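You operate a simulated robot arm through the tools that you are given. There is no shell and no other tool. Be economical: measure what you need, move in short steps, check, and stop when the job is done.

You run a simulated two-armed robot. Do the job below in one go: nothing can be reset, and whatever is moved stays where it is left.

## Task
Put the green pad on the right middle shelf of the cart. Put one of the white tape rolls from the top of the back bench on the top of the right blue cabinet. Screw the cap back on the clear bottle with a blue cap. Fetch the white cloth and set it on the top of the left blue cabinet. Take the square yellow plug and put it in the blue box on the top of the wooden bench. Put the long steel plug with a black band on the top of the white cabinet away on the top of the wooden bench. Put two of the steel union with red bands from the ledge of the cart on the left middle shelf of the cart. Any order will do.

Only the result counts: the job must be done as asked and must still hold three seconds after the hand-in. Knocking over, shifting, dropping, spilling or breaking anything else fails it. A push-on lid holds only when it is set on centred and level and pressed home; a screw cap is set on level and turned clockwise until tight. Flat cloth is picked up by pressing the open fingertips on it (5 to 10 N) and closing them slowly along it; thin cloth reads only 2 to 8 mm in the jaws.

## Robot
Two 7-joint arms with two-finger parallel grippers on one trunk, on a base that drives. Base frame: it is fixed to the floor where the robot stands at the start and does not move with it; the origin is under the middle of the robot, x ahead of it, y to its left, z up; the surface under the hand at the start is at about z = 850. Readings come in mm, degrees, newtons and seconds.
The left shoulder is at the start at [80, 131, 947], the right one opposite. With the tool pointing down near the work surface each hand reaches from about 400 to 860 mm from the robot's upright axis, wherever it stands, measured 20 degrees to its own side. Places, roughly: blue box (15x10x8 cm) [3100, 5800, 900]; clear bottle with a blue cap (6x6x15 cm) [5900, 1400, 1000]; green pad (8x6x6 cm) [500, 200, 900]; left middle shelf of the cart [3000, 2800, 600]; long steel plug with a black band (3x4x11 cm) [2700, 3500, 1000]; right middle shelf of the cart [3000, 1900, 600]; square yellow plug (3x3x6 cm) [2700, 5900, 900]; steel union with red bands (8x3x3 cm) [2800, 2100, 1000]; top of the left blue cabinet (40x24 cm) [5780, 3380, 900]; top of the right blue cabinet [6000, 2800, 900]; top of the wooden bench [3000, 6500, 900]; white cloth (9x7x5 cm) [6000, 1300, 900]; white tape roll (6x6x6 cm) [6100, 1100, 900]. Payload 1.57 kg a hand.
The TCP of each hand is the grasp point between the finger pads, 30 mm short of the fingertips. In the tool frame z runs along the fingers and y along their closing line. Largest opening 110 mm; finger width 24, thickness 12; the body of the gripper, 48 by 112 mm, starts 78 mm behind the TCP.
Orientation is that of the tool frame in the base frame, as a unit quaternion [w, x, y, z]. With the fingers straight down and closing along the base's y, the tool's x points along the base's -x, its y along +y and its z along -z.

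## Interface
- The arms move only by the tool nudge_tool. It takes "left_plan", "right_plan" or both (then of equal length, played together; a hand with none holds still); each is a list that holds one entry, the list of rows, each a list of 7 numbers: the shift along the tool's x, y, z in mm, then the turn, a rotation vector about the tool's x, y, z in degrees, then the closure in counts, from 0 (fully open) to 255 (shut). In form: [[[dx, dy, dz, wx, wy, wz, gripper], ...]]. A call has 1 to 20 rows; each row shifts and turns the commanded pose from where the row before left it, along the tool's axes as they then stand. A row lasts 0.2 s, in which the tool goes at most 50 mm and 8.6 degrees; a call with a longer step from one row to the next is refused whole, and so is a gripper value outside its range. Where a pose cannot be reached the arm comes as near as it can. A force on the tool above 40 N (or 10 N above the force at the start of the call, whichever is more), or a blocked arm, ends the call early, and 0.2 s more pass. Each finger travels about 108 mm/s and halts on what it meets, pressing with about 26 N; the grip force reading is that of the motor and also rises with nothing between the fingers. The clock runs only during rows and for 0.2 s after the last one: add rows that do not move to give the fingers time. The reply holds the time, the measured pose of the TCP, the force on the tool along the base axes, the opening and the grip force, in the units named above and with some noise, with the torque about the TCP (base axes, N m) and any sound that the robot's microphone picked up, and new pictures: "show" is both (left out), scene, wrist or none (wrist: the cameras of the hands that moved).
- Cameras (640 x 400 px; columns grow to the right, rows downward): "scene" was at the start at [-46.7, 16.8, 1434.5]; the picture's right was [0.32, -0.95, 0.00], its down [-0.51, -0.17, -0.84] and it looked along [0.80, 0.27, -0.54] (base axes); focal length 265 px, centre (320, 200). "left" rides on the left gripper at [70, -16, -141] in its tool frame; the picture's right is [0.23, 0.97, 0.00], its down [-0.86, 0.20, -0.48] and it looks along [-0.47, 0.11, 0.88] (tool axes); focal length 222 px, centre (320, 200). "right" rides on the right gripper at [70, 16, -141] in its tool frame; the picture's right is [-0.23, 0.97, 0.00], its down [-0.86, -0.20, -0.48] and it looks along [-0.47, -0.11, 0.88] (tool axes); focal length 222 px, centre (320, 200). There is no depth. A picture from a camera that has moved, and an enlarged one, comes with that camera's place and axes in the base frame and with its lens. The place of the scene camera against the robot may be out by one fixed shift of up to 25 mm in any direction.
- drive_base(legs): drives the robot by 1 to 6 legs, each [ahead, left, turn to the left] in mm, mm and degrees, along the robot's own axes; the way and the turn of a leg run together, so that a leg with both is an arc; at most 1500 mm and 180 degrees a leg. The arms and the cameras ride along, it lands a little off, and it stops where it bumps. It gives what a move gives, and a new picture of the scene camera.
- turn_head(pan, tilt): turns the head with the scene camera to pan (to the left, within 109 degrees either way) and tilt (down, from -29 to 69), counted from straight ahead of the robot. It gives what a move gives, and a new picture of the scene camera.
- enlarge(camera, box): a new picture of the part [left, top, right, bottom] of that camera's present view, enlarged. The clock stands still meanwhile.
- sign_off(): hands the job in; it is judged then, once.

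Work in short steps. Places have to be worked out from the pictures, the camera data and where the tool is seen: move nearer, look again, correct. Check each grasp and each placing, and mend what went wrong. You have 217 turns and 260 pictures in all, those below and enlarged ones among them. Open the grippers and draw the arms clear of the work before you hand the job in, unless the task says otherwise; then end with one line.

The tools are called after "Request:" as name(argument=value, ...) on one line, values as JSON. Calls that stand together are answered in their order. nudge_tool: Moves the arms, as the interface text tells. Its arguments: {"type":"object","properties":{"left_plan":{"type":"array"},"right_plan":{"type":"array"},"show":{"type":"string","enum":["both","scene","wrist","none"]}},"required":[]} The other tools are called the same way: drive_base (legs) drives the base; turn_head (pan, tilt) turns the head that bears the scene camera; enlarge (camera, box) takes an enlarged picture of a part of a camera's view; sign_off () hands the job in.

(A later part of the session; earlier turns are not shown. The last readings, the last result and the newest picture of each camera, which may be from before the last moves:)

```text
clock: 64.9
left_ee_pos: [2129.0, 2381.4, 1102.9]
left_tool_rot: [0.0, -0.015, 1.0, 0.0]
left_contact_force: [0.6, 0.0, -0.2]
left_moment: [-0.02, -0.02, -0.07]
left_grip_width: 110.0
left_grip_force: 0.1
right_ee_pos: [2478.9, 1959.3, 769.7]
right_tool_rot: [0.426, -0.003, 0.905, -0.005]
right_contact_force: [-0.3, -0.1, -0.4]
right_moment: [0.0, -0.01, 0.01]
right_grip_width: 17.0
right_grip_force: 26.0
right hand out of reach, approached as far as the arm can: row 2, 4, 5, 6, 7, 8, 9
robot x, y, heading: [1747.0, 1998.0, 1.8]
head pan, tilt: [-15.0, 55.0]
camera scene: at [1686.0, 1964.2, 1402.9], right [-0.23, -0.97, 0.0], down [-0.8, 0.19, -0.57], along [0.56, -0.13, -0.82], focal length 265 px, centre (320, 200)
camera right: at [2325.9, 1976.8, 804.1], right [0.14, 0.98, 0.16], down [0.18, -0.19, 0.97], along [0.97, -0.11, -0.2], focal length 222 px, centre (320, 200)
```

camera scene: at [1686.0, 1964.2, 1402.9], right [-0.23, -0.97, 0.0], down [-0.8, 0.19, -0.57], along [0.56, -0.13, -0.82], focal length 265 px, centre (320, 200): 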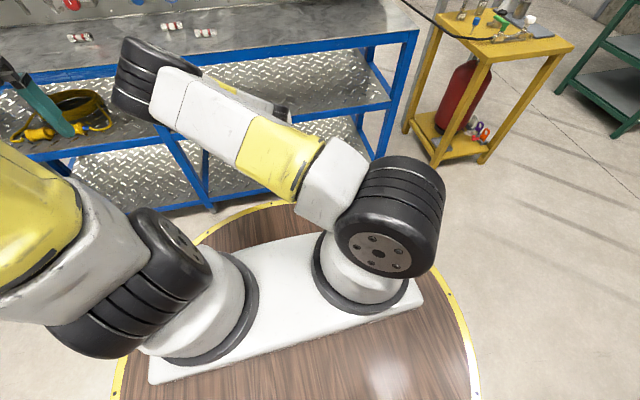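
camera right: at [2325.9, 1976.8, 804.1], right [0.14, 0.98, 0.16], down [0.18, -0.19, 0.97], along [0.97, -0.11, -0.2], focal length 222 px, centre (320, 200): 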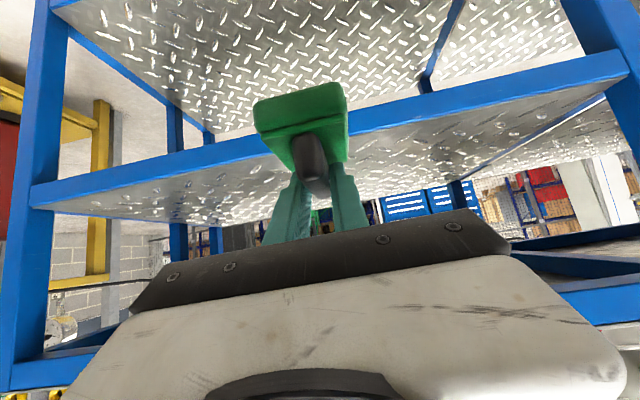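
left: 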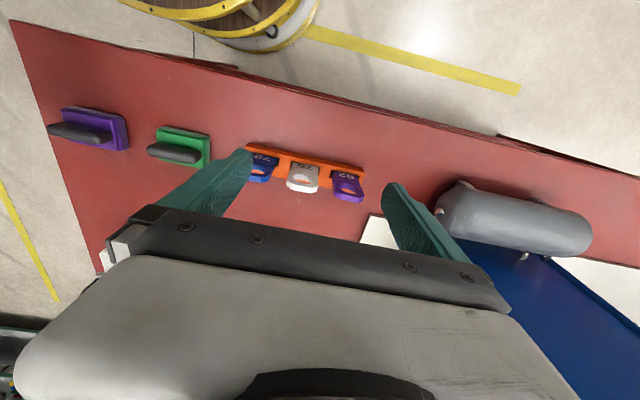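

Same inboard-elbow dead end. I test whether the free left arm, in its natural shape, can reach that low tilted pose (mirror case), keeping it well left of the right hand.

Request:
nudge_tool(left_plan=[[[-43, -21, 0, 0, 0, 0, 0], [-43, -21, 0, 0, 0, 0, 0], [-43, -21, 0, 0, 0, 0, 0], [-43, -21, 0, 0, 0, 0, 0], [-43, -21, 0, 0, 0, 0, 0], [-43, -21, 0, 0, 0, 0, 0], [0, 0, 0, 0, -8.3, 0, 0], [0, 0, 0, 0, -8.3, 0, 0], [0, 0, 0, 0, -8.3, 0, 0], [0, 0, 0, 0, -8.3, 0, 0], [0, 0, 0, 0, -8.3, 0, 0], [0, 0, 0, 0, -8.3, 0, 0], [34.6, 0, 28.7, 0, 0, 0, 0], [34.6, 0, 28.7, 0, 0, 0, 0], [34.6, 0, 28.7, 0, 0, 0, 0], [34.6, 0, 28.7, 0, 0, 0, 0], [34.6, 0, 28.7, 0, 0, 0, 0], [34.6, 0, 28.7, 0, 0, 0, 0], [34.6, 0, 28.7, 0, 0, 0, 0], [34.6, 0, 28.7, 0, 0, 0, 0]]], show="scene")

```text
clock: 69.1
left_ee_pos: [2389.2, 2262.2, 742.3]
left_tool_rot: [0.421, -0.014, 0.907, 0.006]
left_contact_force: [0.7, -0.8, 1.0]
left_moment: [-0.01, 0.04, 0.03]
left_grip_width: 110.0
left_grip_force: 0.0
right_ee_pos: [2480.3, 1958.8, 769.6]
right_tool_rot: [0.425, -0.003, 0.905, -0.005]
right_contact_force: [-0.1, -0.5, -0.7]
right_moment: [0.02, 0.02, 0.03]
right_grip_width: 17.3
right_grip_force: 26.2
robot x, y, heading: [1746.0, 1994.5, 2.0]
head pan, tilt: [-15.0, 55.0]
camera scene: at [1685.7, 1964.1, 1402.9], right [-0.23, -0.97, 0.0], down [-0.8, 0.19, -0.57], along [0.56, -0.13, -0.82], focal length 265 px, centre (320, 200)
```

scene: 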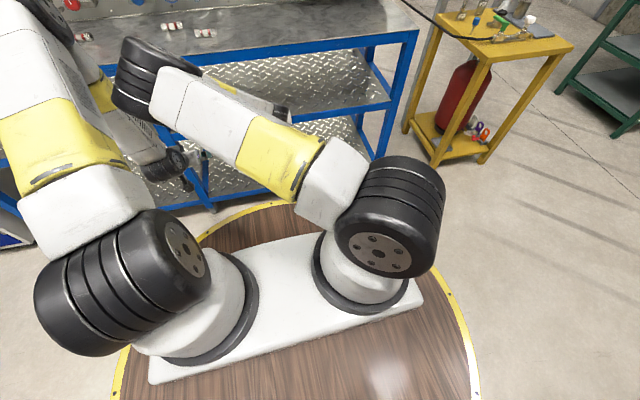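

The left arm reaches that pose without trouble. Plan: set the pad down on the clear front of the cart top with the right hand, regrasp it with the left and shelve it. First I raise both hands.

Request:
nudge_tool(left_plan=[[[-34.6, 0, -28.7, 0, 0, 0, 0], [-34.6, 0, -28.7, 0, 0, 0, 0], [-34.6, 0, -28.7, 0, 0, 0, 0], [-34.6, 0, -28.7, 0, 0, 0, 0], [-34.6, 0, -28.7, 0, 0, 0, 0], [-34.6, 0, -28.7, 0, 0, 0, 0], [-34.6, 0, -28.7, 0, 0, 0, 0], [0, 40, 0, 0, 0, 0, 0], [0, 40, 0, 0, 0, 0, 0]]], right_plan=[[[-34.6, 0, -28.7, 0, 0, 0, 255], [-34.6, 0, -28.7, 0, 0, 0, 255], [-34.6, 0, -28.7, 0, 0, 0, 255], [-34.6, 0, -28.7, 0, 0, 0, 255], [-34.6, 0, -28.7, 0, 0, 0, 255], [-34.6, 0, -28.7, 0, 0, 0, 255], [0, 0, 0, 0, 0, 0, 255], [0, 0, 0, 0, 0, 0, 255], [0, 0, 0, 0, 0, 0, 255]]], show="none")

Request:
turn_head(pan=0, tilt=35)

```text
clock: 71.1
left_ee_pos: [2388.4, 2343.0, 1058.0]
left_tool_rot: [0.42, -0.013, 0.907, 0.006]
left_contact_force: [0.3, -0.7, 0.4]
left_moment: [0.04, 0.02, 0.04]
left_grip_width: 110.1
left_grip_force: 0.0
right_ee_pos: [2481.8, 1958.0, 1040.6]
right_tool_rot: [0.426, -0.003, 0.905, -0.005]
right_contact_force: [-0.4, 0.2, -0.9]
right_moment: [0.07, 0.01, 0.04]
right_grip_width: 17.5
right_grip_force: 25.8
robot x, y, heading: [1747.3, 1994.3, 1.8]
head pan, tilt: [-15.0, 55.0]
```

```text
clock: 71.9
left_ee_pos: [2387.7, 2344.0, 1059.3]
left_tool_rot: [0.421, -0.016, 0.907, 0.007]
left_contact_force: [-0.3, 0.0, 0.1]
left_moment: [0.0, 0.04, -0.03]
left_grip_width: 110.0
left_grip_force: 0.2
right_ee_pos: [2482.7, 1960.1, 1039.8]
right_tool_rot: [0.425, -0.003, 0.905, -0.005]
right_contact_force: [0.4, 1.4, -1.2]
right_moment: [0.04, -0.02, 0.01]
right_grip_width: 17.3
right_grip_force: 26.5
robot x, y, heading: [1745.9, 1997.3, 1.6]
head pan, tilt: [0.0, 35.0]
camera scene: at [1703.8, 1983.4, 1431.0], right [0.03, -1.0, 0.0], down [-0.57, -0.02, -0.82], along [0.82, 0.03, -0.57], focal length 265 px, centre (320, 200)
```

scene: 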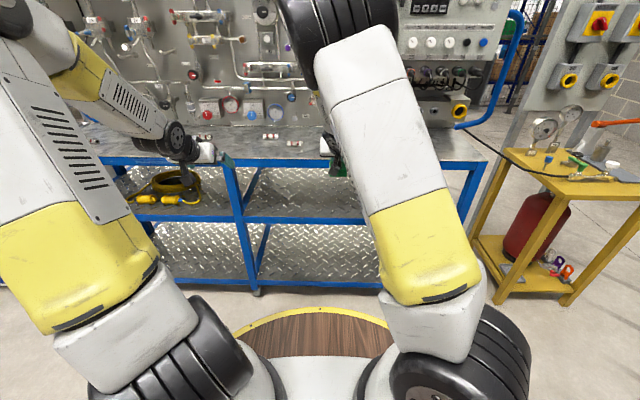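

I drive 270 mm ahead and 60 mm right so the pad hangs above the cart top at about (2752, 1900).

Request:
drive_base(legs=[[270, -60, 0]])

Request:
nudge_tool(right_plan=[[[0, 0, 0, 0, 0, 0, 255]]], show="wrist")

```text
clock: 73.8
left_ee_pos: [2663.8, 2285.1, 1058.3]
left_tool_rot: [0.421, -0.011, 0.907, 0.005]
left_contact_force: [-0.8, 0.2, -0.1]
left_moment: [-0.01, 0.05, 0.02]
left_grip_width: 110.0
left_grip_force: 0.0
right_ee_pos: [2754.6, 1902.4, 1040.8]
right_tool_rot: [0.425, 0.001, 0.905, -0.007]
right_contact_force: [-0.2, 0.7, 0.3]
right_moment: [-0.02, 0.03, 0.02]
right_grip_width: 17.2
right_grip_force: 25.5
robot x, y, heading: [2021.3, 1941.4, 1.3]
head pan, tilt: [0.0, 35.0]
camera scene: at [1976.6, 1930.4, 1431.1], right [0.02, -1.0, 0.0], down [-0.57, -0.01, -0.82], along [0.82, 0.02, -0.57], focal length 265 px, centre (320, 200)
```

scene: 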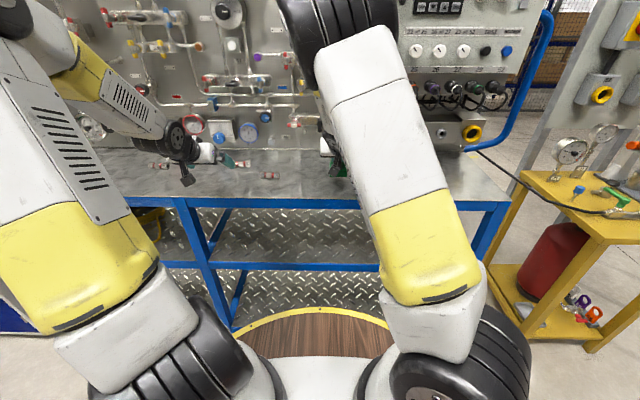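

```text
clock: 74.2
left_ee_pos: [2665.1, 2285.4, 1058.7]
left_tool_rot: [0.421, -0.011, 0.907, 0.005]
left_contact_force: [-0.4, 0.2, 0.5]
left_moment: [0.0, 0.01, -0.01]
left_grip_width: 110.3
left_grip_force: 0.1
right_ee_pos: [2754.9, 1900.7, 1041.4]
right_tool_rot: [0.426, 0.0, 0.905, -0.006]
right_contact_force: [-0.6, -0.1, -0.3]
right_moment: [0.01, -0.02, 0.02]
right_grip_width: 17.1
right_grip_force: 25.7
robot x, y, heading: [2020.4, 1941.0, 1.4]
head pan, tilt: [0.0, 35.0]
camera right: at [2601.1, 1918.9, 1076.1], right [0.15, 0.97, 0.16], down [0.18, -0.19, 0.97], along [0.97, -0.12, -0.2], focal length 222 px, centre (320, 200)
```

right: 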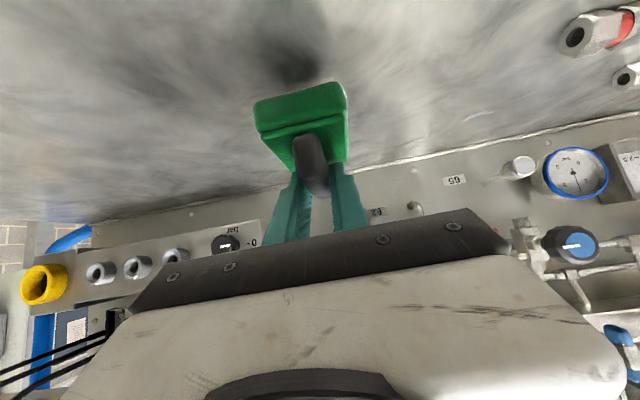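

Clear surface beneath. I lower 60 mm then in 3 mm steps to touch.

Request:
nudge_tool(right_plan=[[[23.1, 0, 19.1, 0, 0, 0, 255], [23.1, 0, 19.1, 0, 0, 0, 255], [2.3, 0, 1.9, 0, 0, 0, 255], [2.3, 0, 1.9, 0, 0, 0, 255], [2.3, 0, 1.9, 0, 0, 0, 255], [0, 0, 0, 0, 0, 0, 255]]], show="wrist")

```text
clock: 74.8
left_ee_pos: [2663.5, 2286.0, 1058.7]
left_tool_rot: [0.421, -0.011, 0.907, 0.005]
left_contact_force: [0.0, -0.7, -0.4]
left_moment: [-0.03, 0.02, 0.03]
left_grip_width: 110.0
left_grip_force: 0.1
right_ee_pos: [2760.2, 1901.3, 1005.0]
right_tool_rot: [0.435, 0.003, 0.901, -0.002]
right_contact_force: [2.9, -0.3, 5.5]
right_moment: [0.03, -0.11, 0.05]
right_grip_width: 17.2
right_grip_force: 26.3
robot x, y, heading: [2019.5, 1940.7, 1.5]
head pan, tilt: [0.0, 35.0]
stopped in row 2 (right hand): the force on the tool passed its limit at 71 N (the readings are from after the stop); the commanded pose is now the measured one
camera right: at [2605.1, 1919.0, 1037.1], right [0.15, 0.97, 0.18], down [0.15, -0.2, 0.97], along [0.98, -0.12, -0.18], focal length 222 px, centre (320, 200)
```

right: 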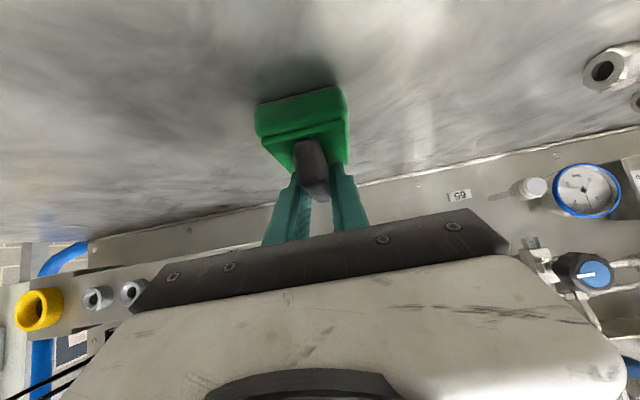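

The pad touched at TCP z 1005, so the cart top is at about z 944 (front edge x≈2652). Contact is light now; I open gently and back off along the tool axis.

Request:
nudge_tool(right_plan=[[[1, 0, 1, 0, 0, 0, 255], [0, 0, 0, 0, 0, 0, 235], [0, 0, 0, 0, 0, 0, 210], [0, 0, 0, 0, 0, 0, 150], [0, 0, 0, 0, 0, 0, 80], [0, 0, 0, 0, 0, 0, 30], [0, 0, -20, 0, 0, 0, 0], [0, 0, -35, 0, 0, 0, 0], [0, 0, -35, 0, 0, 0, 0], [0, 0, -35, 0, 0, 0, 0], [0, 0, 0, 0, 0, 0, 0]]], show="both")

```text
clock: 77.2
left_ee_pos: [2664.4, 2285.9, 1057.8]
left_tool_rot: [0.421, -0.011, 0.907, 0.006]
left_contact_force: [0.1, -1.2, -0.4]
left_moment: [0.02, -0.01, -0.01]
left_grip_width: 110.2
left_grip_force: 0.1
right_ee_pos: [2663.4, 1900.2, 1077.2]
right_tool_rot: [0.434, 0.002, 0.901, -0.002]
right_contact_force: [-0.5, 0.0, -0.2]
right_moment: [0.0, 0.01, -0.01]
right_grip_width: 109.8
right_grip_force: 0.0
robot x, y, heading: [2019.2, 1939.3, 1.6]
head pan, tilt: [0.0, 35.0]
camera scene: at [1976.7, 1930.5, 1431.1], right [0.02, -1.0, 0.0], down [-0.57, -0.01, -0.82], along [0.82, 0.02, -0.57], focal length 265 px, centre (320, 200)
camera right: at [2508.0, 1918.5, 1110.8], right [0.15, 0.97, 0.17], down [0.16, -0.2, 0.97], along [0.98, -0.12, -0.18], focal length 222 px, centre (320, 200)
```

scene: 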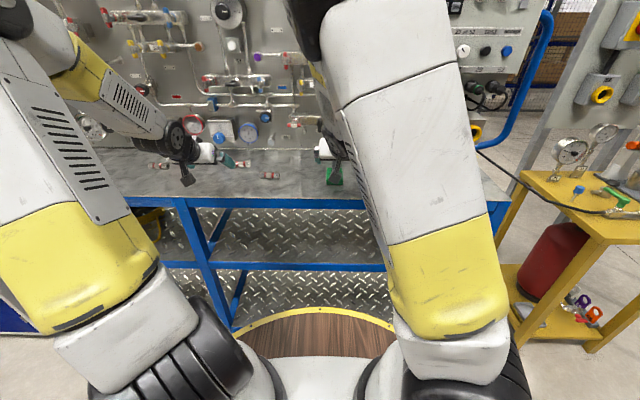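
right: 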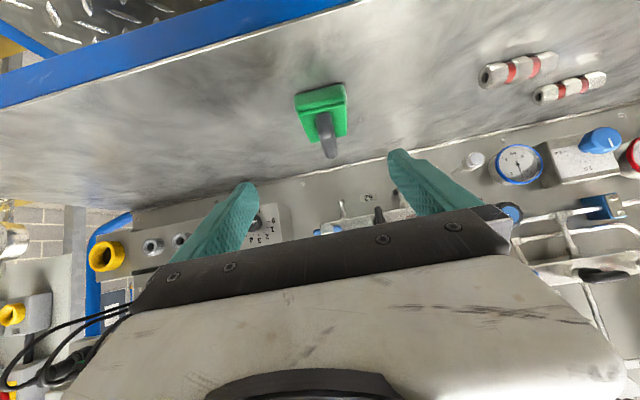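

Pad stands free on the cart top at about (2773, 1901). I back the base off and try to bring the right arm back to its home-like pose to clear the way.

Request:
drive_base(legs=[[-280, 0, 0]])

Request:
nudge_tool(right_plan=[[[0, 0, 0, 0, 8.5, 0, 0], [0, 0, 0, 0, 8.5, 0, 0], [0, 0, 0, 0, 8.5, 0, 0], [0, 0, 0, 0, 8.5, 0, 0], [0, 0, 0, 0, 8.5, 0, 0], [0, 0, 0, 0, 8.5, 0, 0], [0, 0, -40, 0, 0, 0, 0], [0, 0, -40, 0, 0, 0, 0], [30, -30, 0, 0, 0, 0, 0], [30, -30, 0, 0, 0, 0, 0], [30, -30, 0, 0, 0, 0, 0], [30, -30, 0, 0, 0, 0, 0], [30, -30, 0, 0, 0, 0, 0], [30, -30, 0, 0, 0, 0, 0], [0, -40, 0, 0, 0, 0, 0], [0, -40, 0, 0, 0, 0, 0], [0, -40, 0, 0, 0, 0, 0], [0, 0, 0, 0, 0, 0, 0]]], show="scene")

```text
clock: 79.2
left_ee_pos: [2386.0, 2282.1, 1057.9]
left_tool_rot: [0.422, -0.013, 0.907, 0.006]
left_contact_force: [-0.3, 0.5, -0.2]
left_moment: [0.0, -0.01, -0.01]
left_grip_width: 109.6
left_grip_force: 0.1
right_ee_pos: [2385.9, 1896.8, 1077.0]
right_tool_rot: [0.434, 0.0, 0.901, -0.001]
right_contact_force: [-0.2, 0.6, 0.9]
right_moment: [0.0, 0.01, -0.01]
right_grip_width: 110.5
right_grip_force: 0.0
robot x, y, heading: [1745.3, 1937.8, 1.9]
head pan, tilt: [0.0, 35.0]
camera scene: at [1699.9, 1922.9, 1431.1], right [0.03, -1.0, 0.0], down [-0.57, -0.02, -0.82], along [0.82, 0.02, -0.57], focal length 265 px, centre (320, 200)
```

scene: 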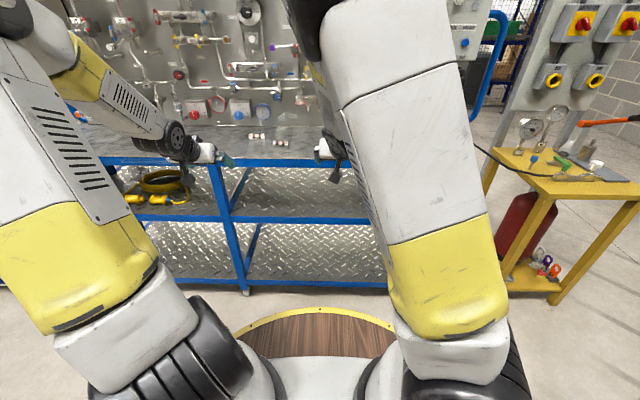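

```text
clock: 83.0
left_ee_pos: [2386.1, 2282.8, 1058.3]
left_tool_rot: [0.42, -0.012, 0.907, 0.006]
left_contact_force: [1.0, -0.1, 0.2]
left_moment: [0.0, 0.01, 0.01]
left_grip_width: 110.4
left_grip_force: 0.0
right_ee_pos: [2204.7, 1597.1, 1156.9]
right_tool_rot: [0.003, 0.001, 1.0, -0.002]
right_contact_force: [-0.3, 0.6, -0.7]
right_moment: [-0.01, 0.02, 0.01]
right_grip_width: 110.0
right_grip_force: 0.0
robot x, y, heading: [1741.6, 1935.1, 1.9]
head pan, tilt: [0.0, 35.0]
camera scene: at [1699.8, 1922.8, 1431.1], right [0.03, -1.0, 0.0], down [-0.57, -0.02, -0.82], along [0.82, 0.02, -0.57], focal length 265 px, centre (320, 200)
```

scene: 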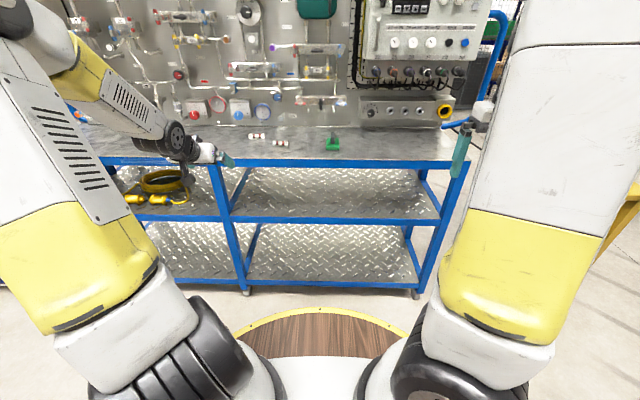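

The right arm is back in its natural elbow-out shape. I pitch it up again here and bring it to a pre-grasp offset, then drive so it lines up behind the pad.

Request:
nudge_tool(right_plan=[[[0, 0, 0, 0, -8.35, 0, 0], [0, 0, 0, 0, -8.35, 0, 0], [0, 0, 0, 0, -8.35, 0, 0], [0, 0, 0, 0, -8.35, 0, 0], [0, 0, 0, 0, -8.35, 0, 0], [0, 0, 0, 0, -8.35, 0, 0], [-11.4, 18, 37.5, 0, 0, 0, 0], [-11.4, 18, 37.5, 0, 0, 0, 0], [-11.4, 18, 37.5, 0, 0, 0, 0], [-11.4, 18, 37.5, 0, 0, 0, 0], [-11.4, 18, 37.5, 0, 0, 0, 0], [0, 0, 0, 0, 0, 0, 0]]], show="none")

Request:
drive_base(legs=[[270, 210, 0]])

Request:
nudge_tool(right_plan=[[[0, 0, 0, 0, 0, 0, 0]]], show="wrist")

```text
clock: 85.6
left_ee_pos: [2386.0, 2281.8, 1057.8]
left_tool_rot: [0.42, -0.014, 0.907, 0.007]
left_contact_force: [0.0, -0.7, -0.4]
left_moment: [0.0, 0.0, 0.0]
left_grip_width: 110.1
left_grip_force: 0.2
right_ee_pos: [2384.4, 1688.9, 1079.9]
right_tool_rot: [0.428, 0.001, 0.904, -0.002]
right_contact_force: [0.3, 0.8, 0.6]
right_moment: [0.0, 0.01, 0.01]
right_grip_width: 110.0
right_grip_force: 0.0
robot x, y, heading: [1746.0, 1937.2, 1.7]
head pan, tilt: [0.0, 35.0]
```

```text
clock: 87.8
left_ee_pos: [2645.3, 2506.8, 1058.9]
left_tool_rot: [0.421, -0.015, 0.907, 0.007]
left_contact_force: [-0.2, -0.5, -0.6]
left_moment: [-0.01, 0.0, -0.03]
left_grip_width: 109.9
left_grip_force: 0.0
right_ee_pos: [2649.0, 1912.6, 1079.8]
right_tool_rot: [0.426, -0.002, 0.905, -0.001]
right_contact_force: [0.5, 0.4, 0.2]
right_moment: [-0.04, 0.02, 0.02]
right_grip_width: 109.8
right_grip_force: 0.1
robot x, y, heading: [2007.9, 2158.6, 1.8]
head pan, tilt: [0.0, 35.0]
camera scene: at [1962.4, 2144.0, 1431.1], right [0.03, -1.0, 0.0], down [-0.57, -0.02, -0.82], along [0.82, 0.03, -0.57], focal length 265 px, centre (320, 200)
```

scene: 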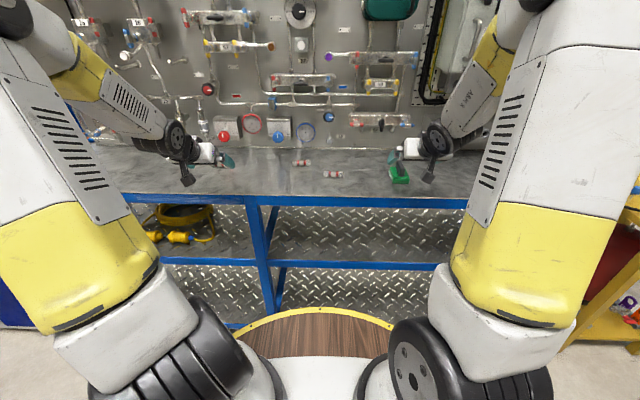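

```text
clock: 88.2
left_ee_pos: [2645.9, 2507.1, 1058.6]
left_tool_rot: [0.421, -0.015, 0.907, 0.007]
left_contact_force: [0.6, -0.2, -0.2]
left_moment: [0.01, 0.03, -0.04]
left_grip_width: 110.2
left_grip_force: 0.0
right_ee_pos: [2649.6, 1914.2, 1080.1]
right_tool_rot: [0.427, -0.002, 0.904, -0.001]
right_contact_force: [0.0, -0.5, 0.6]
right_moment: [-0.03, 0.01, 0.02]
right_grip_width: 110.2
right_grip_force: 0.0
robot x, y, heading: [2005.0, 2153.3, 2.2]
head pan, tilt: [0.0, 35.0]
camera right: at [2494.8, 1929.7, 1114.9], right [0.14, 0.97, 0.17], down [0.17, -0.2, 0.96], along [0.97, -0.11, -0.2], focal length 222 px, centre (320, 200)
```

right: 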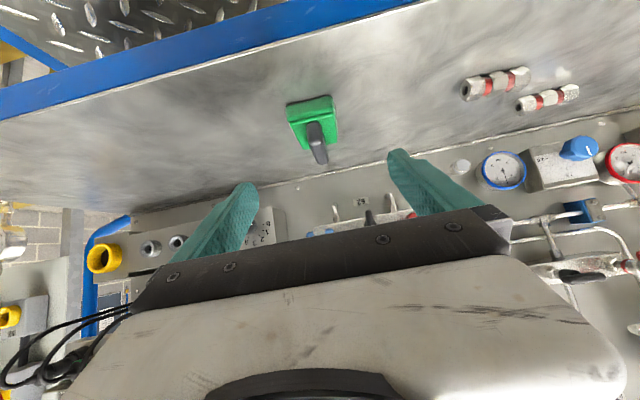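

Handle measured: x 2731–2799, y≈1909, top ≈999. I go in along the tool axis to (2751, 1909, 1004) and close.

Request:
nudge_tool(right_plan=[[[-1.4, -1.2, 31.6, 0, 0, 0, 0], [-1.4, -1.2, 31.6, 0, 0, 0, 0], [-1.4, -1.2, 31.6, 0, 0, 0, 0], [-1.4, -1.2, 31.6, 0, 0, 0, 0], [0, 0, 0, 0, 0, 0, 0], [0, 0, 0, 0, 0, 0, 120], [0, 0, 0, 0, 0, 0, 200], [0, 0, 0, 0, 0, 0, 255], [0, 0, 0, 0, 0, 0, 255], [0, 0, 0, 0, 0, 0, 255]]], show="wrist")

```text
clock: 90.4
left_ee_pos: [2646.4, 2508.6, 1058.0]
left_tool_rot: [0.42, -0.015, 0.907, 0.007]
left_contact_force: [0.7, -0.2, 0.1]
left_moment: [0.01, -0.03, 0.04]
left_grip_width: 110.0
left_grip_force: 0.0
right_ee_pos: [2749.0, 1910.7, 1002.5]
right_tool_rot: [0.426, -0.003, 0.905, 0.0]
right_contact_force: [0.0, 0.1, 0.2]
right_moment: [0.03, -0.03, -0.03]
right_grip_width: 51.0
right_grip_force: 26.0
robot x, y, heading: [2002.7, 2157.6, 1.8]
head pan, tilt: [0.0, 35.0]
camera right: at [2594.9, 1925.7, 1038.3], right [0.14, 0.97, 0.17], down [0.17, -0.2, 0.96], along [0.97, -0.11, -0.2], focal length 222 px, centre (320, 200)
```

right: 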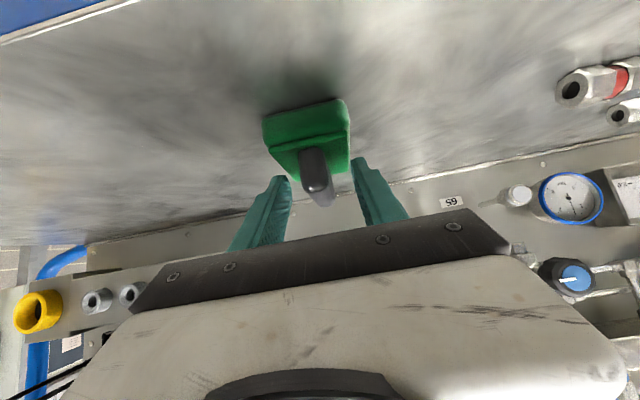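

Width 51 mm: the fingertips caught the sides of the pad itself, too low. I open, rise 9 mm and close again on the handle.

Request:
nudge_tool(right_plan=[[[0, 0, 0, 0, 0, 0, 150], [0, 0, 0, 0, 0, 0, 80], [-3.5, 0, -2.8, 0, 0, 0, 60], [-3.5, 0, -2.8, 0, 0, 0, 60], [0, 0, 0, 0, 0, 0, 60], [0, 0, 0, 0, 0, 0, 150], [0, 0, 0, 0, 0, 0, 220], [0, 0, 0, 0, 0, 0, 255], [0, 0, 0, 0, 0, 0, 255], [0, 0, 0, 0, 0, 0, 255]]], show="wrist")

```text
clock: 92.6
left_ee_pos: [2645.3, 2506.4, 1057.9]
left_tool_rot: [0.421, -0.016, 0.907, 0.007]
left_contact_force: [-0.3, 0.3, 0.2]
left_moment: [-0.03, -0.02, -0.04]
left_grip_width: 110.1
left_grip_force: 0.0
right_ee_pos: [2749.2, 1910.2, 1012.9]
right_tool_rot: [0.427, -0.001, 0.904, -0.001]
right_contact_force: [0.0, -0.8, 0.6]
right_moment: [0.0, -0.04, -0.03]
right_grip_width: 17.1
right_grip_force: 26.0
robot x, y, heading: [2005.7, 2157.7, 2.1]
head pan, tilt: [0.0, 35.0]
camera right: at [2595.4, 1925.6, 1047.9], right [0.14, 0.97, 0.17], down [0.17, -0.2, 0.96], along [0.97, -0.11, -0.2], focal length 222 px, centre (320, 200)
```

right: 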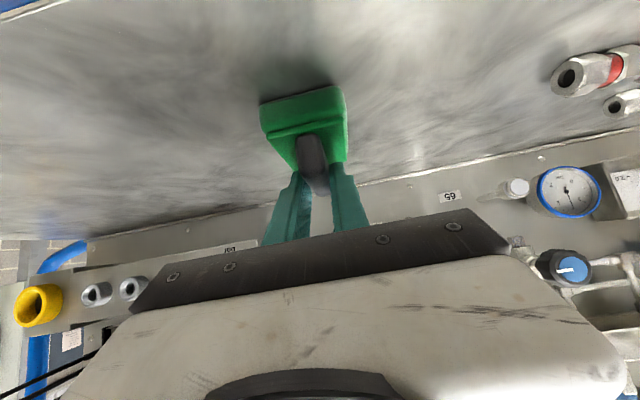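

Good: 17 mm on the handle. Lift 70 mm and back the base 300 mm.

Request:
nudge_tool(right_plan=[[[-12, 0, -10, 0, 0, 0, 255], [-26.2, 0, -21.6, 0, 0, 0, 255], [-16, 0, -13, 0, 0, 0, 255], [0, 0, 0, 0, 0, 0, 255]]], show="none")

Request:
drive_base(legs=[[-300, 0, 0]])

Request:
nudge_tool(right_plan=[[[34.6, 0, 28.5, 0, 0, 0, 255], [34.6, 0, 28.5, 0, 0, 0, 255], [34.6, 0, 28.5, 0, 0, 0, 255], [34.6, 0, 28.5, 0, 0, 0, 255], [34.6, 0, 28.5, 0, 0, 0, 255], [34.6, 0, 28.5, 0, 0, 0, 255], [34.6, 0, 28.5, 0, 0, 0, 255], [0, 0, 0, 0, 0, 0, 255]]], show="both")

```text
clock: 93.6
left_ee_pos: [2646.3, 2507.1, 1058.0]
left_tool_rot: [0.421, -0.016, 0.907, 0.008]
left_contact_force: [-0.5, 0.4, -1.0]
left_moment: [0.02, -0.03, 0.01]
left_grip_width: 110.3
left_grip_force: 0.0
right_ee_pos: [2749.0, 1910.4, 1084.5]
right_tool_rot: [0.427, -0.001, 0.904, 0.0]
right_contact_force: [0.5, 0.3, -0.6]
right_moment: [-0.01, 0.01, -0.02]
right_grip_width: 17.3
right_grip_force: 25.7
robot x, y, heading: [2009.6, 2159.8, 2.0]
head pan, tilt: [0.0, 35.0]
```

```text
clock: 95.6
left_ee_pos: [2351.5, 2496.8, 1059.2]
left_tool_rot: [0.421, -0.016, 0.907, 0.008]
left_contact_force: [-0.4, -0.1, -0.4]
left_moment: [-0.03, 0.0, 0.02]
left_grip_width: 110.0
left_grip_force: 0.1
right_ee_pos: [2453.4, 1899.5, 1083.1]
right_tool_rot: [0.427, -0.003, 0.904, 0.0]
right_contact_force: [-0.5, 0.7, -0.7]
right_moment: [0.0, 0.04, 0.01]
right_grip_width: 17.3
right_grip_force: 25.8
robot x, y, heading: [1709.3, 2147.9, 1.9]
head pan, tilt: [0.0, 35.0]
camera scene: at [1667.3, 2133.8, 1431.1], right [0.03, -1.0, 0.0], down [-0.57, -0.02, -0.82], along [0.82, 0.03, -0.57], focal length 265 px, centre (320, 200)
```

scene: 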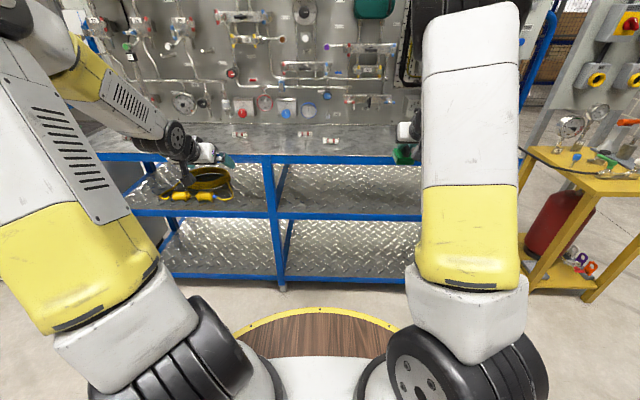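

```text
clock: 97.4
left_ee_pos: [2351.6, 2497.5, 1057.7]
left_tool_rot: [0.42, -0.016, 0.907, 0.007]
left_contact_force: [0.1, -0.3, 0.1]
left_moment: [0.01, 0.02, 0.0]
left_grip_width: 110.0
left_grip_force: 0.0
right_ee_pos: [2454.5, 1899.7, 772.3]
right_tool_rot: [0.428, -0.002, 0.904, -0.001]
right_contact_force: [-0.6, 0.4, -0.5]
right_moment: [-0.02, 0.0, 0.0]
right_grip_width: 17.5
right_grip_force: 26.0
robot x, y, heading: [1709.7, 2145.8, 2.1]
head pan, tilt: [0.0, 35.0]
camera scene: at [1667.2, 2133.9, 1431.1], right [0.03, -1.0, 0.0], down [-0.57, -0.02, -0.82], along [0.82, 0.03, -0.57], focal length 265 px, centre (320, 200)
camera right: at [2299.7, 1916.5, 807.4], right [0.14, 0.97, 0.17], down [0.17, -0.2, 0.96], along [0.97, -0.11, -0.2], focal length 222 px, centre (320, 200)
```

scene: 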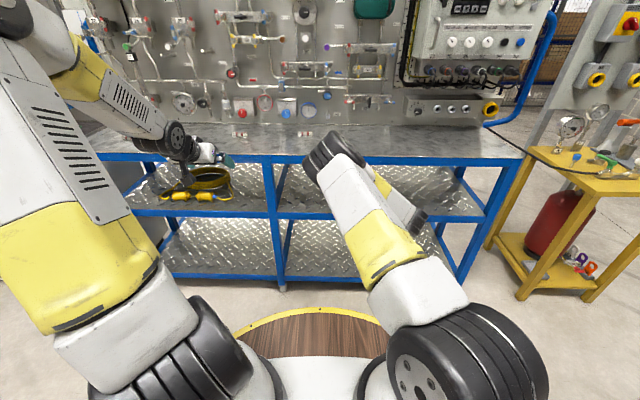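
right: 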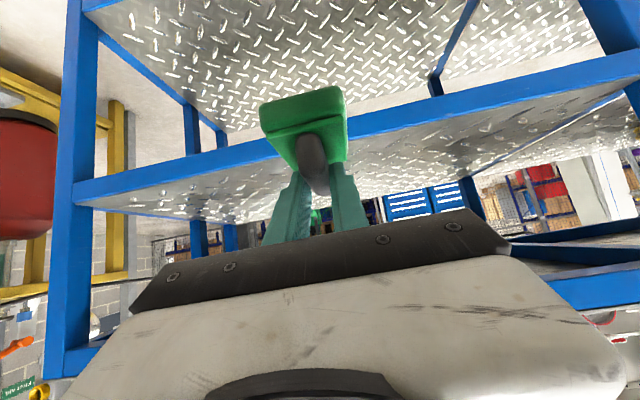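

All reachable this time; shelf top estimated z≈650–660, pad bottom ≈705. I lower 22 mm more and drive in 265 mm so the pad is ~45 mm inside the edge.

Request:
nudge_tool(right_plan=[[[17, 0, 14, 0, 0, 0, 255], [0, 0, 0, 0, 0, 0, 255]]], show="none")

Request:
drive_base(legs=[[180, 0, 0]])

Request:
nudge_tool(right_plan=[[[0, 0, 0, 0, 0, 0, 255]]], show="wrist")

```text
clock: 98.0
left_ee_pos: [2351.9, 2497.2, 1058.4]
left_tool_rot: [0.421, -0.016, 0.907, 0.007]
left_contact_force: [0.7, 0.0, 0.1]
left_moment: [0.0, 0.05, -0.02]
left_grip_width: 110.1
left_grip_force: 0.0
right_ee_pos: [2453.7, 1900.3, 750.9]
right_tool_rot: [0.427, -0.003, 0.904, 0.0]
right_contact_force: [-0.2, -0.3, -0.8]
right_moment: [-0.01, 0.02, -0.01]
right_grip_width: 17.6
right_grip_force: 25.9
robot x, y, heading: [1712.8, 2149.5, 2.1]
head pan, tilt: [0.0, 35.0]
```

```text
clock: 99.5
left_ee_pos: [2536.3, 2498.3, 1058.5]
left_tool_rot: [0.421, -0.013, 0.907, 0.006]
left_contact_force: [0.7, 0.7, -0.3]
left_moment: [0.02, 0.03, 0.02]
left_grip_width: 110.0
left_grip_force: 0.1
right_ee_pos: [2636.2, 1901.7, 750.6]
right_tool_rot: [0.427, 0.0, 0.904, -0.002]
right_contact_force: [-0.9, 0.0, -0.2]
right_moment: [-0.02, 0.0, -0.02]
right_grip_width: 17.1
right_grip_force: 25.9
robot x, y, heading: [1895.6, 2152.7, 1.5]
head pan, tilt: [0.0, 35.0]
camera scene: at [1851.1, 2140.0, 1431.1], right [0.03, -1.0, 0.0], down [-0.57, -0.02, -0.82], along [0.82, 0.02, -0.57], focal length 265 px, centre (320, 200)
```

scene: 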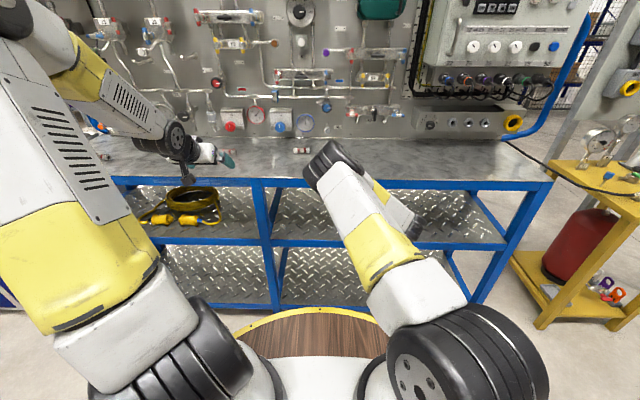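

```text
clock: 99.9
left_ee_pos: [2535.6, 2500.3, 1057.5]
left_tool_rot: [0.42, -0.014, 0.907, 0.007]
left_contact_force: [0.4, -0.9, -0.5]
left_moment: [0.01, 0.01, 0.03]
left_grip_width: 109.9
left_grip_force: 0.0
right_ee_pos: [2637.0, 1901.9, 749.6]
right_tool_rot: [0.426, 0.0, 0.905, -0.002]
right_contact_force: [-1.5, 0.9, -0.3]
right_moment: [0.02, 0.06, -0.04]
right_grip_width: 17.3
right_grip_force: 25.9
robot x, y, heading: [1895.0, 2151.8, 1.6]
head pan, tilt: [0.0, 35.0]
camera right: at [2482.4, 1918.5, 785.1], right [0.15, 0.97, 0.17], down [0.17, -0.2, 0.96], along [0.97, -0.11, -0.2], focal length 222 px, centre (320, 200)
```

right: 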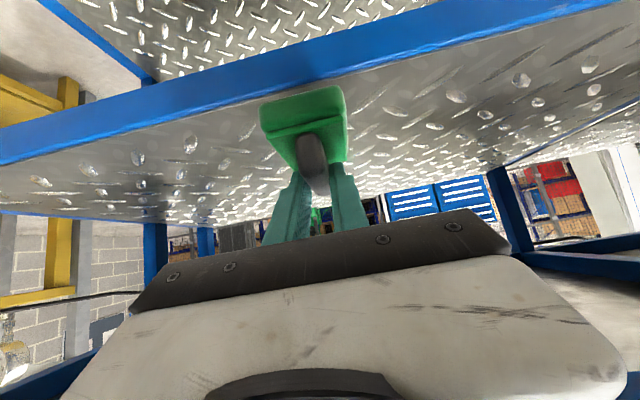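

Two views give the shelf edge at x≈2640, z≈657; pad bottom is at ≈683. I drive in 90 mm more and check.

Request:
drive_base(legs=[[90, 0, 0]])

Request:
nudge_tool(right_plan=[[[9, 0, 7.5, 0, 0, 0, 255], [0, 0, 0, 0, 0, 0, 255]]], show="wrist")

```text
clock: 101.0
left_ee_pos: [2627.7, 2503.0, 1058.8]
left_tool_rot: [0.421, -0.015, 0.907, 0.007]
left_contact_force: [1.2, -0.3, -0.5]
left_moment: [0.01, 0.0, 0.02]
left_grip_width: 110.1
left_grip_force: 0.0
right_ee_pos: [2728.6, 1905.9, 750.0]
right_tool_rot: [0.426, -0.001, 0.905, -0.001]
right_contact_force: [0.6, -0.2, -0.4]
right_moment: [-0.01, 0.06, 0.01]
right_grip_width: 17.1
right_grip_force: 26.1
robot x, y, heading: [1985.6, 2155.4, 1.8]
head pan, tilt: [0.0, 35.0]
camera scene: at [1943.1, 2142.7, 1431.1], right [0.03, -1.0, 0.0], down [-0.57, -0.02, -0.82], along [0.82, 0.03, -0.57], focal length 265 px, centre (320, 200)
```

scene: 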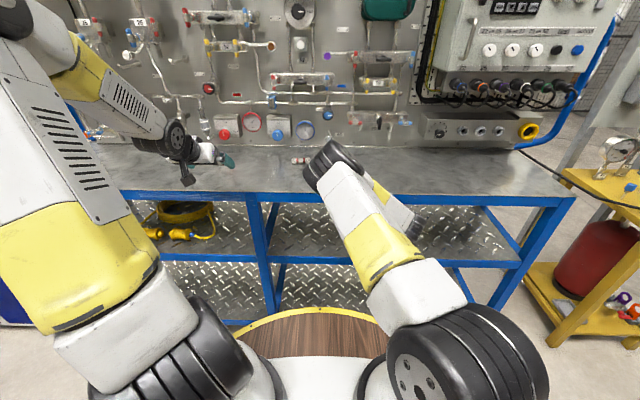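

```text
clock: 101.7
left_ee_pos: [2627.5, 2503.9, 1058.9]
left_tool_rot: [0.421, -0.015, 0.907, 0.007]
left_contact_force: [0.0, -0.1, -0.1]
left_moment: [0.01, 0.03, -0.02]
left_grip_width: 110.2
left_grip_force: 0.0
right_ee_pos: [2729.9, 1906.5, 738.5]
right_tool_rot: [0.427, -0.001, 0.904, -0.001]
right_contact_force: [0.2, 0.1, -1.3]
right_moment: [0.0, 0.02, 0.04]
right_grip_width: 17.4
right_grip_force: 26.0
robot x, y, heading: [1989.5, 2158.3, 1.7]
head pan, tilt: [0.0, 35.0]
camera right: at [2576.1, 1922.5, 774.1], right [0.14, 0.97, 0.17], down [0.17, -0.2, 0.96], along [0.97, -0.11, -0.2], focal length 222 px, centre (320, 200)
```

right: 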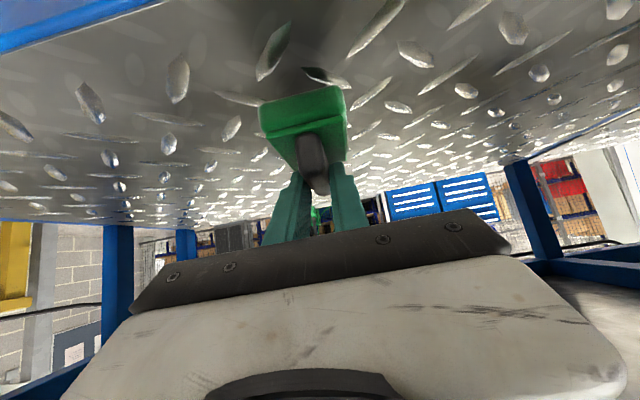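

Over the shelf now. Lowering in small steps to touch.

Request:
nudge_tool(right_plan=[[[1.9, 0, 1.6, 0, 0, 0, 255], [1.9, 0, 1.6, 0, 0, 0, 255], [1.9, 0, 1.6, 0, 0, 0, 255], [1.9, 0, 1.6, 0, 0, 0, 255], [0, 0, 0, 0, 0, 0, 255]]], show="none")

```text
clock: 102.8
left_ee_pos: [2627.3, 2504.3, 1057.8]
left_tool_rot: [0.421, -0.014, 0.907, 0.007]
left_contact_force: [0.4, 0.3, -0.1]
left_moment: [0.01, 0.02, 0.03]
left_grip_width: 110.0
left_grip_force: 0.0
right_ee_pos: [2728.6, 1905.2, 728.5]
right_tool_rot: [0.427, -0.001, 0.904, -0.001]
right_contact_force: [0.1, -0.6, -0.6]
right_moment: [0.0, 0.0, -0.03]
right_grip_width: 17.3
right_grip_force: 26.0
robot x, y, heading: [1987.4, 2157.2, 1.9]
head pan, tilt: [0.0, 35.0]
```

No contact yet; continue in 2.5 mm steps.

Request:
nudge_tool(right_plan=[[[1.9, 0, 1.6, 0, 0, 0, 255], [1.9, 0, 1.6, 0, 0, 0, 255], [1.9, 0, 1.6, 0, 0, 0, 255], [1.9, 0, 1.6, 0, 0, 0, 255], [1.9, 0, 1.6, 0, 0, 0, 255], [0, 0, 0, 0, 0, 0, 255]]], show="wrist")

```text
clock: 104.2
left_ee_pos: [2628.7, 2504.1, 1058.4]
left_tool_rot: [0.421, -0.014, 0.907, 0.006]
left_contact_force: [-0.2, 0.1, 0.2]
left_moment: [0.03, 0.01, 0.01]
left_grip_width: 109.9
left_grip_force: 0.1
right_ee_pos: [2729.0, 1905.6, 715.7]
right_tool_rot: [0.427, -0.002, 0.904, 0.0]
right_contact_force: [-0.8, 0.3, -0.2]
right_moment: [-0.01, 0.03, 0.01]
right_grip_width: 17.2
right_grip_force: 26.2
robot x, y, heading: [1987.6, 2152.7, 2.0]
head pan, tilt: [0.0, 35.0]
camera right: at [2575.3, 1922.6, 750.5], right [0.14, 0.97, 0.17], down [0.17, -0.2, 0.96], along [0.97, -0.11, -0.2], focal length 222 px, centre (320, 200)
```

right: 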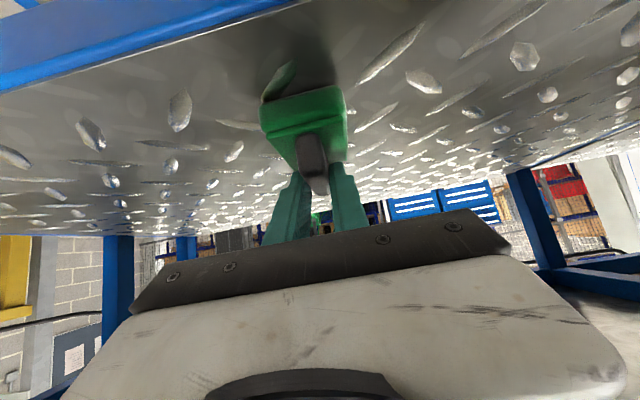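

Still no contact. Continue down.

Request:
nudge_tool(right_plan=[[[1.9, 0, 1.6, 0, 0, 0, 255], [1.9, 0, 1.6, 0, 0, 0, 255], [1.9, 0, 1.6, 0, 0, 0, 255], [1.9, 0, 1.6, 0, 0, 0, 255], [1.9, 0, 1.6, 0, 0, 0, 255], [0, 0, 0, 0, 0, 0, 255]]], show="wrist")

```text
clock: 105.7
left_ee_pos: [2627.5, 2504.5, 1058.9]
left_tool_rot: [0.421, -0.015, 0.907, 0.007]
left_contact_force: [-0.4, -0.2, 0.2]
left_moment: [-0.01, 0.04, -0.03]
left_grip_width: 109.8
left_grip_force: 0.2
right_ee_pos: [2731.1, 1904.9, 705.6]
right_tool_rot: [0.428, 0.0, 0.904, -0.001]
right_contact_force: [3.8, 1.0, 22.8]
right_moment: [0.05, -0.21, -0.01]
right_grip_width: 17.2
right_grip_force: 25.9
robot x, y, heading: [1986.1, 2154.6, 1.9]
head pan, tilt: [0.0, 35.0]
camera right: at [2575.9, 1922.3, 739.9], right [0.14, 0.97, 0.17], down [0.17, -0.2, 0.97], along [0.97, -0.11, -0.2], focal length 222 px, centre (320, 200)
```

right: 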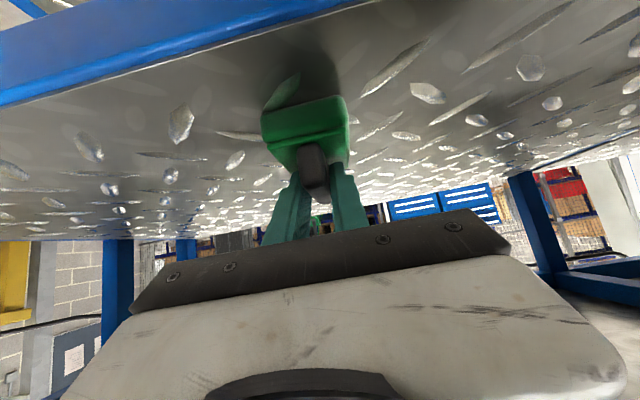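

Contact at 23 N: the pad is on the shelf (z≈637). I ease 1 mm, open and retreat along the tool axis.

Request:
nudge_tool(right_plan=[[[-1, 0, -0.8, 0, 0, 0, 255], [0, 0, 0, 0, 0, 0, 235], [0, 0, 0, 0, 0, 0, 200], [0, 0, 0, 0, 0, 0, 140], [0, 0, 0, 0, 0, 0, 90], [0, 0, 0, 0, 0, 0, 60], [0, 0, -20, 0, 0, 0, 60], [0, 0, -35, 0, 0, 0, 60], [0, 0, -35, 0, 0, 0, 60], [0, 0, -30, 0, 0, 0, 60], [0, 0, 0, 0, 0, 0, 60]]], show="wrist")

```text
clock: 108.0
left_ee_pos: [2628.3, 2504.0, 1058.4]
left_tool_rot: [0.421, -0.014, 0.907, 0.007]
left_contact_force: [0.4, 0.3, -0.1]
left_moment: [-0.01, -0.01, 0.01]
left_grip_width: 109.9
left_grip_force: 0.0
right_ee_pos: [2635.9, 1904.6, 780.5]
right_tool_rot: [0.427, -0.001, 0.904, -0.001]
right_contact_force: [-0.5, -0.1, 0.0]
right_moment: [-0.01, 0.03, 0.04]
right_grip_width: 84.1
right_grip_force: 0.1
robot x, y, heading: [1985.0, 2155.7, 1.9]
head pan, tilt: [0.0, 35.0]
camera right: at [2481.1, 1921.7, 815.9], right [0.14, 0.97, 0.17], down [0.17, -0.2, 0.96], along [0.97, -0.11, -0.2], focal length 222 px, centre (320, 200)
```

right: 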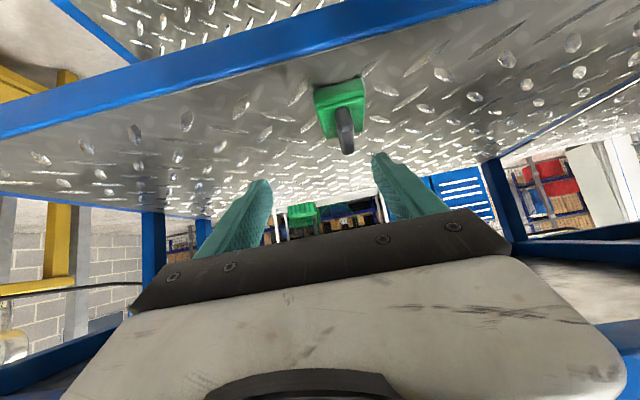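

The pad stands upright on the right middle shelf. I back off, raise the right arm to a parked pose, and look with the left wrist camera at the unions.

Request:
drive_base(legs=[[-250, 0, 0]])

Request:
nudge_tool(right_plan=[[[-34.6, 0, -28.5, 0, 0, 0, 60], [-34.6, 0, -28.5, 0, 0, 0, 60], [-34.6, 0, -28.5, 0, 0, 0, 60], [-34.6, 0, -28.5, 0, 0, 0, 60], [-34.6, 0, -28.5, 0, 0, 0, 60], [-34.6, 0, -28.5, 0, 0, 0, 60], [-34.6, 0, -28.5, 0, 0, 0, 60], [-34.6, 0, -28.5, 0, 0, 0, 60], [0, 0, -30, 0, 8.5, 0, 60], [0, 0, -30, 0, 8.5, 0, 60], [0, 0, -30, 0, 8.5, 0, 60], [0, 0, -30, 0, 8.5, 0, 60], [0, 0, 0, 0, 8.5, 0, 60], [0, 0, 0, 0, 8, 0, 60], [10, -40, 0, 0, 0, 0, 60], [10, -40, 0, 0, 0, 0, 60], [10, -40, 0, 0, 0, 0, 60]]], left_plan=[[[0, 0, 0, 0, 0, 0, 0], [0, 0, 0, 0, 0, 0, 0], [0, 0, 0, 0, 0, 0, 0], [0, 0, 0, 0, 0, 0, 0], [0, 0, 0, 0, 0, 0, 0], [0, 0, 0, 0, 0, 0, 0], [0, 0, 0, 0, 0, 0, 0], [0, 0, 0, 0, 0, 0, 0], [0, 0, 0, 0, 0, 0, 0], [0, 0, 0, 0, 0, 0, 0], [0, 0, 0, 0, 0, 0, 0], [0, 0, 0, 0, 0, 0, 0], [0, 0, 0, 0, 0, 0, 0], [0, 0, 0, 0, 0, 0, 0], [0, 0, 0, 0, 0, 0, 0], [0, 0, 0, 0, 0, 0, 0], [0, 0, 0, 0, 0, 0, 0]]], show="none")

Request:
drive_base(legs=[[200, 180, 0]])

Request:
enlarge(camera="left", box=[0, 0, 640, 400])

```text
clock: 109.9
left_ee_pos: [2376.8, 2491.4, 1057.9]
left_tool_rot: [0.421, -0.01, 0.907, 0.005]
left_contact_force: [-0.2, -0.7, -0.1]
left_moment: [0.0, -0.01, 0.0]
left_grip_width: 110.0
left_grip_force: 0.0
right_ee_pos: [2379.1, 1892.7, 781.6]
right_tool_rot: [0.426, 0.003, 0.905, -0.003]
right_contact_force: [-0.8, -0.3, 0.6]
right_moment: [-0.01, -0.02, 0.03]
right_grip_width: 84.3
right_grip_force: 0.1
robot x, y, heading: [1733.4, 2148.3, 1.2]
head pan, tilt: [0.0, 35.0]
camera scene: at [1688.6, 2136.3, 1431.1], right [0.02, -1.0, 0.0], down [-0.57, -0.01, -0.82], along [0.82, 0.02, -0.57], focal length 265 px, centre (320, 200)
```

scene: 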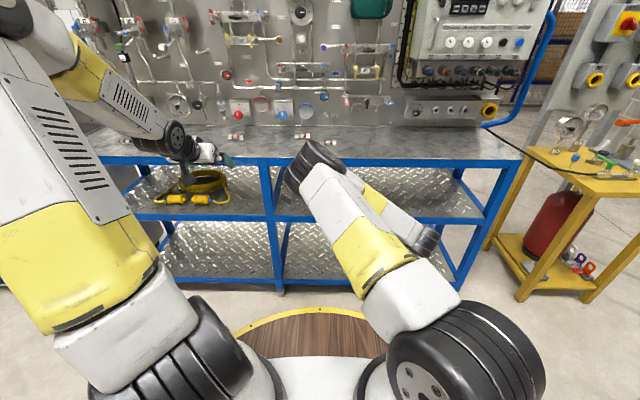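

```text
clock: 113.5
left_ee_pos: [2377.0, 2491.6, 1058.5]
left_tool_rot: [0.421, -0.01, 0.907, 0.005]
left_contact_force: [-0.2, -0.3, -0.6]
left_moment: [-0.01, 0.03, -0.03]
left_grip_width: 110.1
left_grip_force: 0.1
right_ee_pos: [2275.1, 1778.0, 1233.0]
right_tool_rot: [0.0, 0.002, 1.0, -0.001]
right_contact_force: [0.6, 0.1, 0.9]
right_moment: [-0.07, -0.02, -0.02]
right_grip_width: 83.9
right_grip_force: 0.1
robot x, y, heading: [1732.8, 2149.5, 1.2]
head pan, tilt: [0.0, 35.0]
```

```text
clock: 115.4
left_ee_pos: [2572.0, 2680.5, 1060.1]
left_tool_rot: [0.421, -0.009, 0.907, 0.004]
left_contact_force: [0.5, 0.2, 0.0]
left_moment: [-0.02, 0.01, -0.01]
left_grip_width: 110.0
left_grip_force: 0.1
right_ee_pos: [2468.3, 1966.3, 1231.6]
right_tool_rot: [0.001, 0.005, 1.0, -0.001]
right_contact_force: [0.6, -0.4, 0.4]
right_moment: [-0.03, 0.0, 0.01]
right_grip_width: 84.2
right_grip_force: 0.1
robot x, y, heading: [1926.5, 2338.1, 1.1]
head pan, tilt: [0.0, 35.0]
camera scene: at [1882.7, 2326.6, 1431.1], right [0.02, -1.0, 0.0], down [-0.57, -0.01, -0.82], along [0.82, 0.02, -0.57], focal length 265 px, centre (320, 200)
```

scene: 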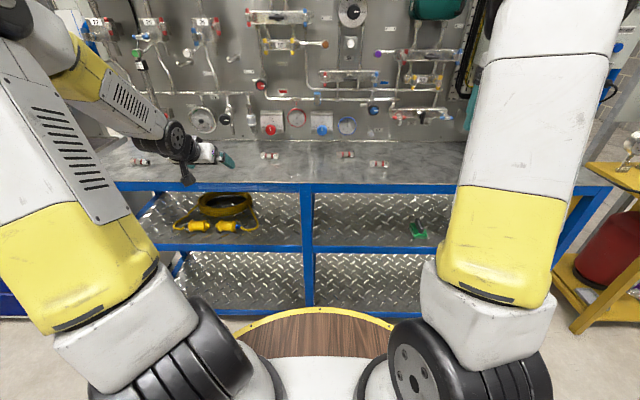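

```text
1.00 times, centred on (320, 200) of left (not enlarged: the box is as wide or as high as the picture)
camera zoom: at [2418.1, 2660.9, 1097.0], right [-0.17, 0.97, -0.17], down [0.18, 0.2, 0.96], along [0.97, 0.13, -0.21], focal length 222 px, centre (320, 200)
```

zoom: 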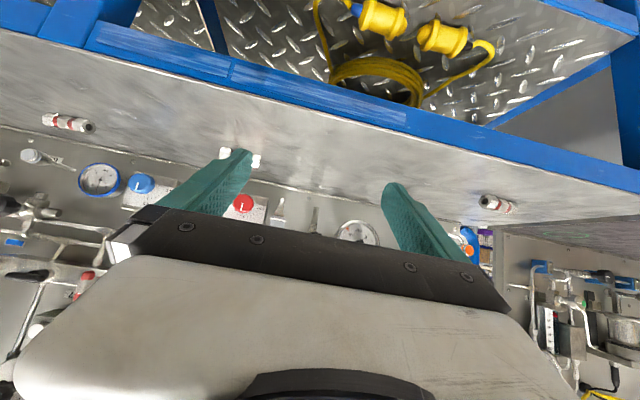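

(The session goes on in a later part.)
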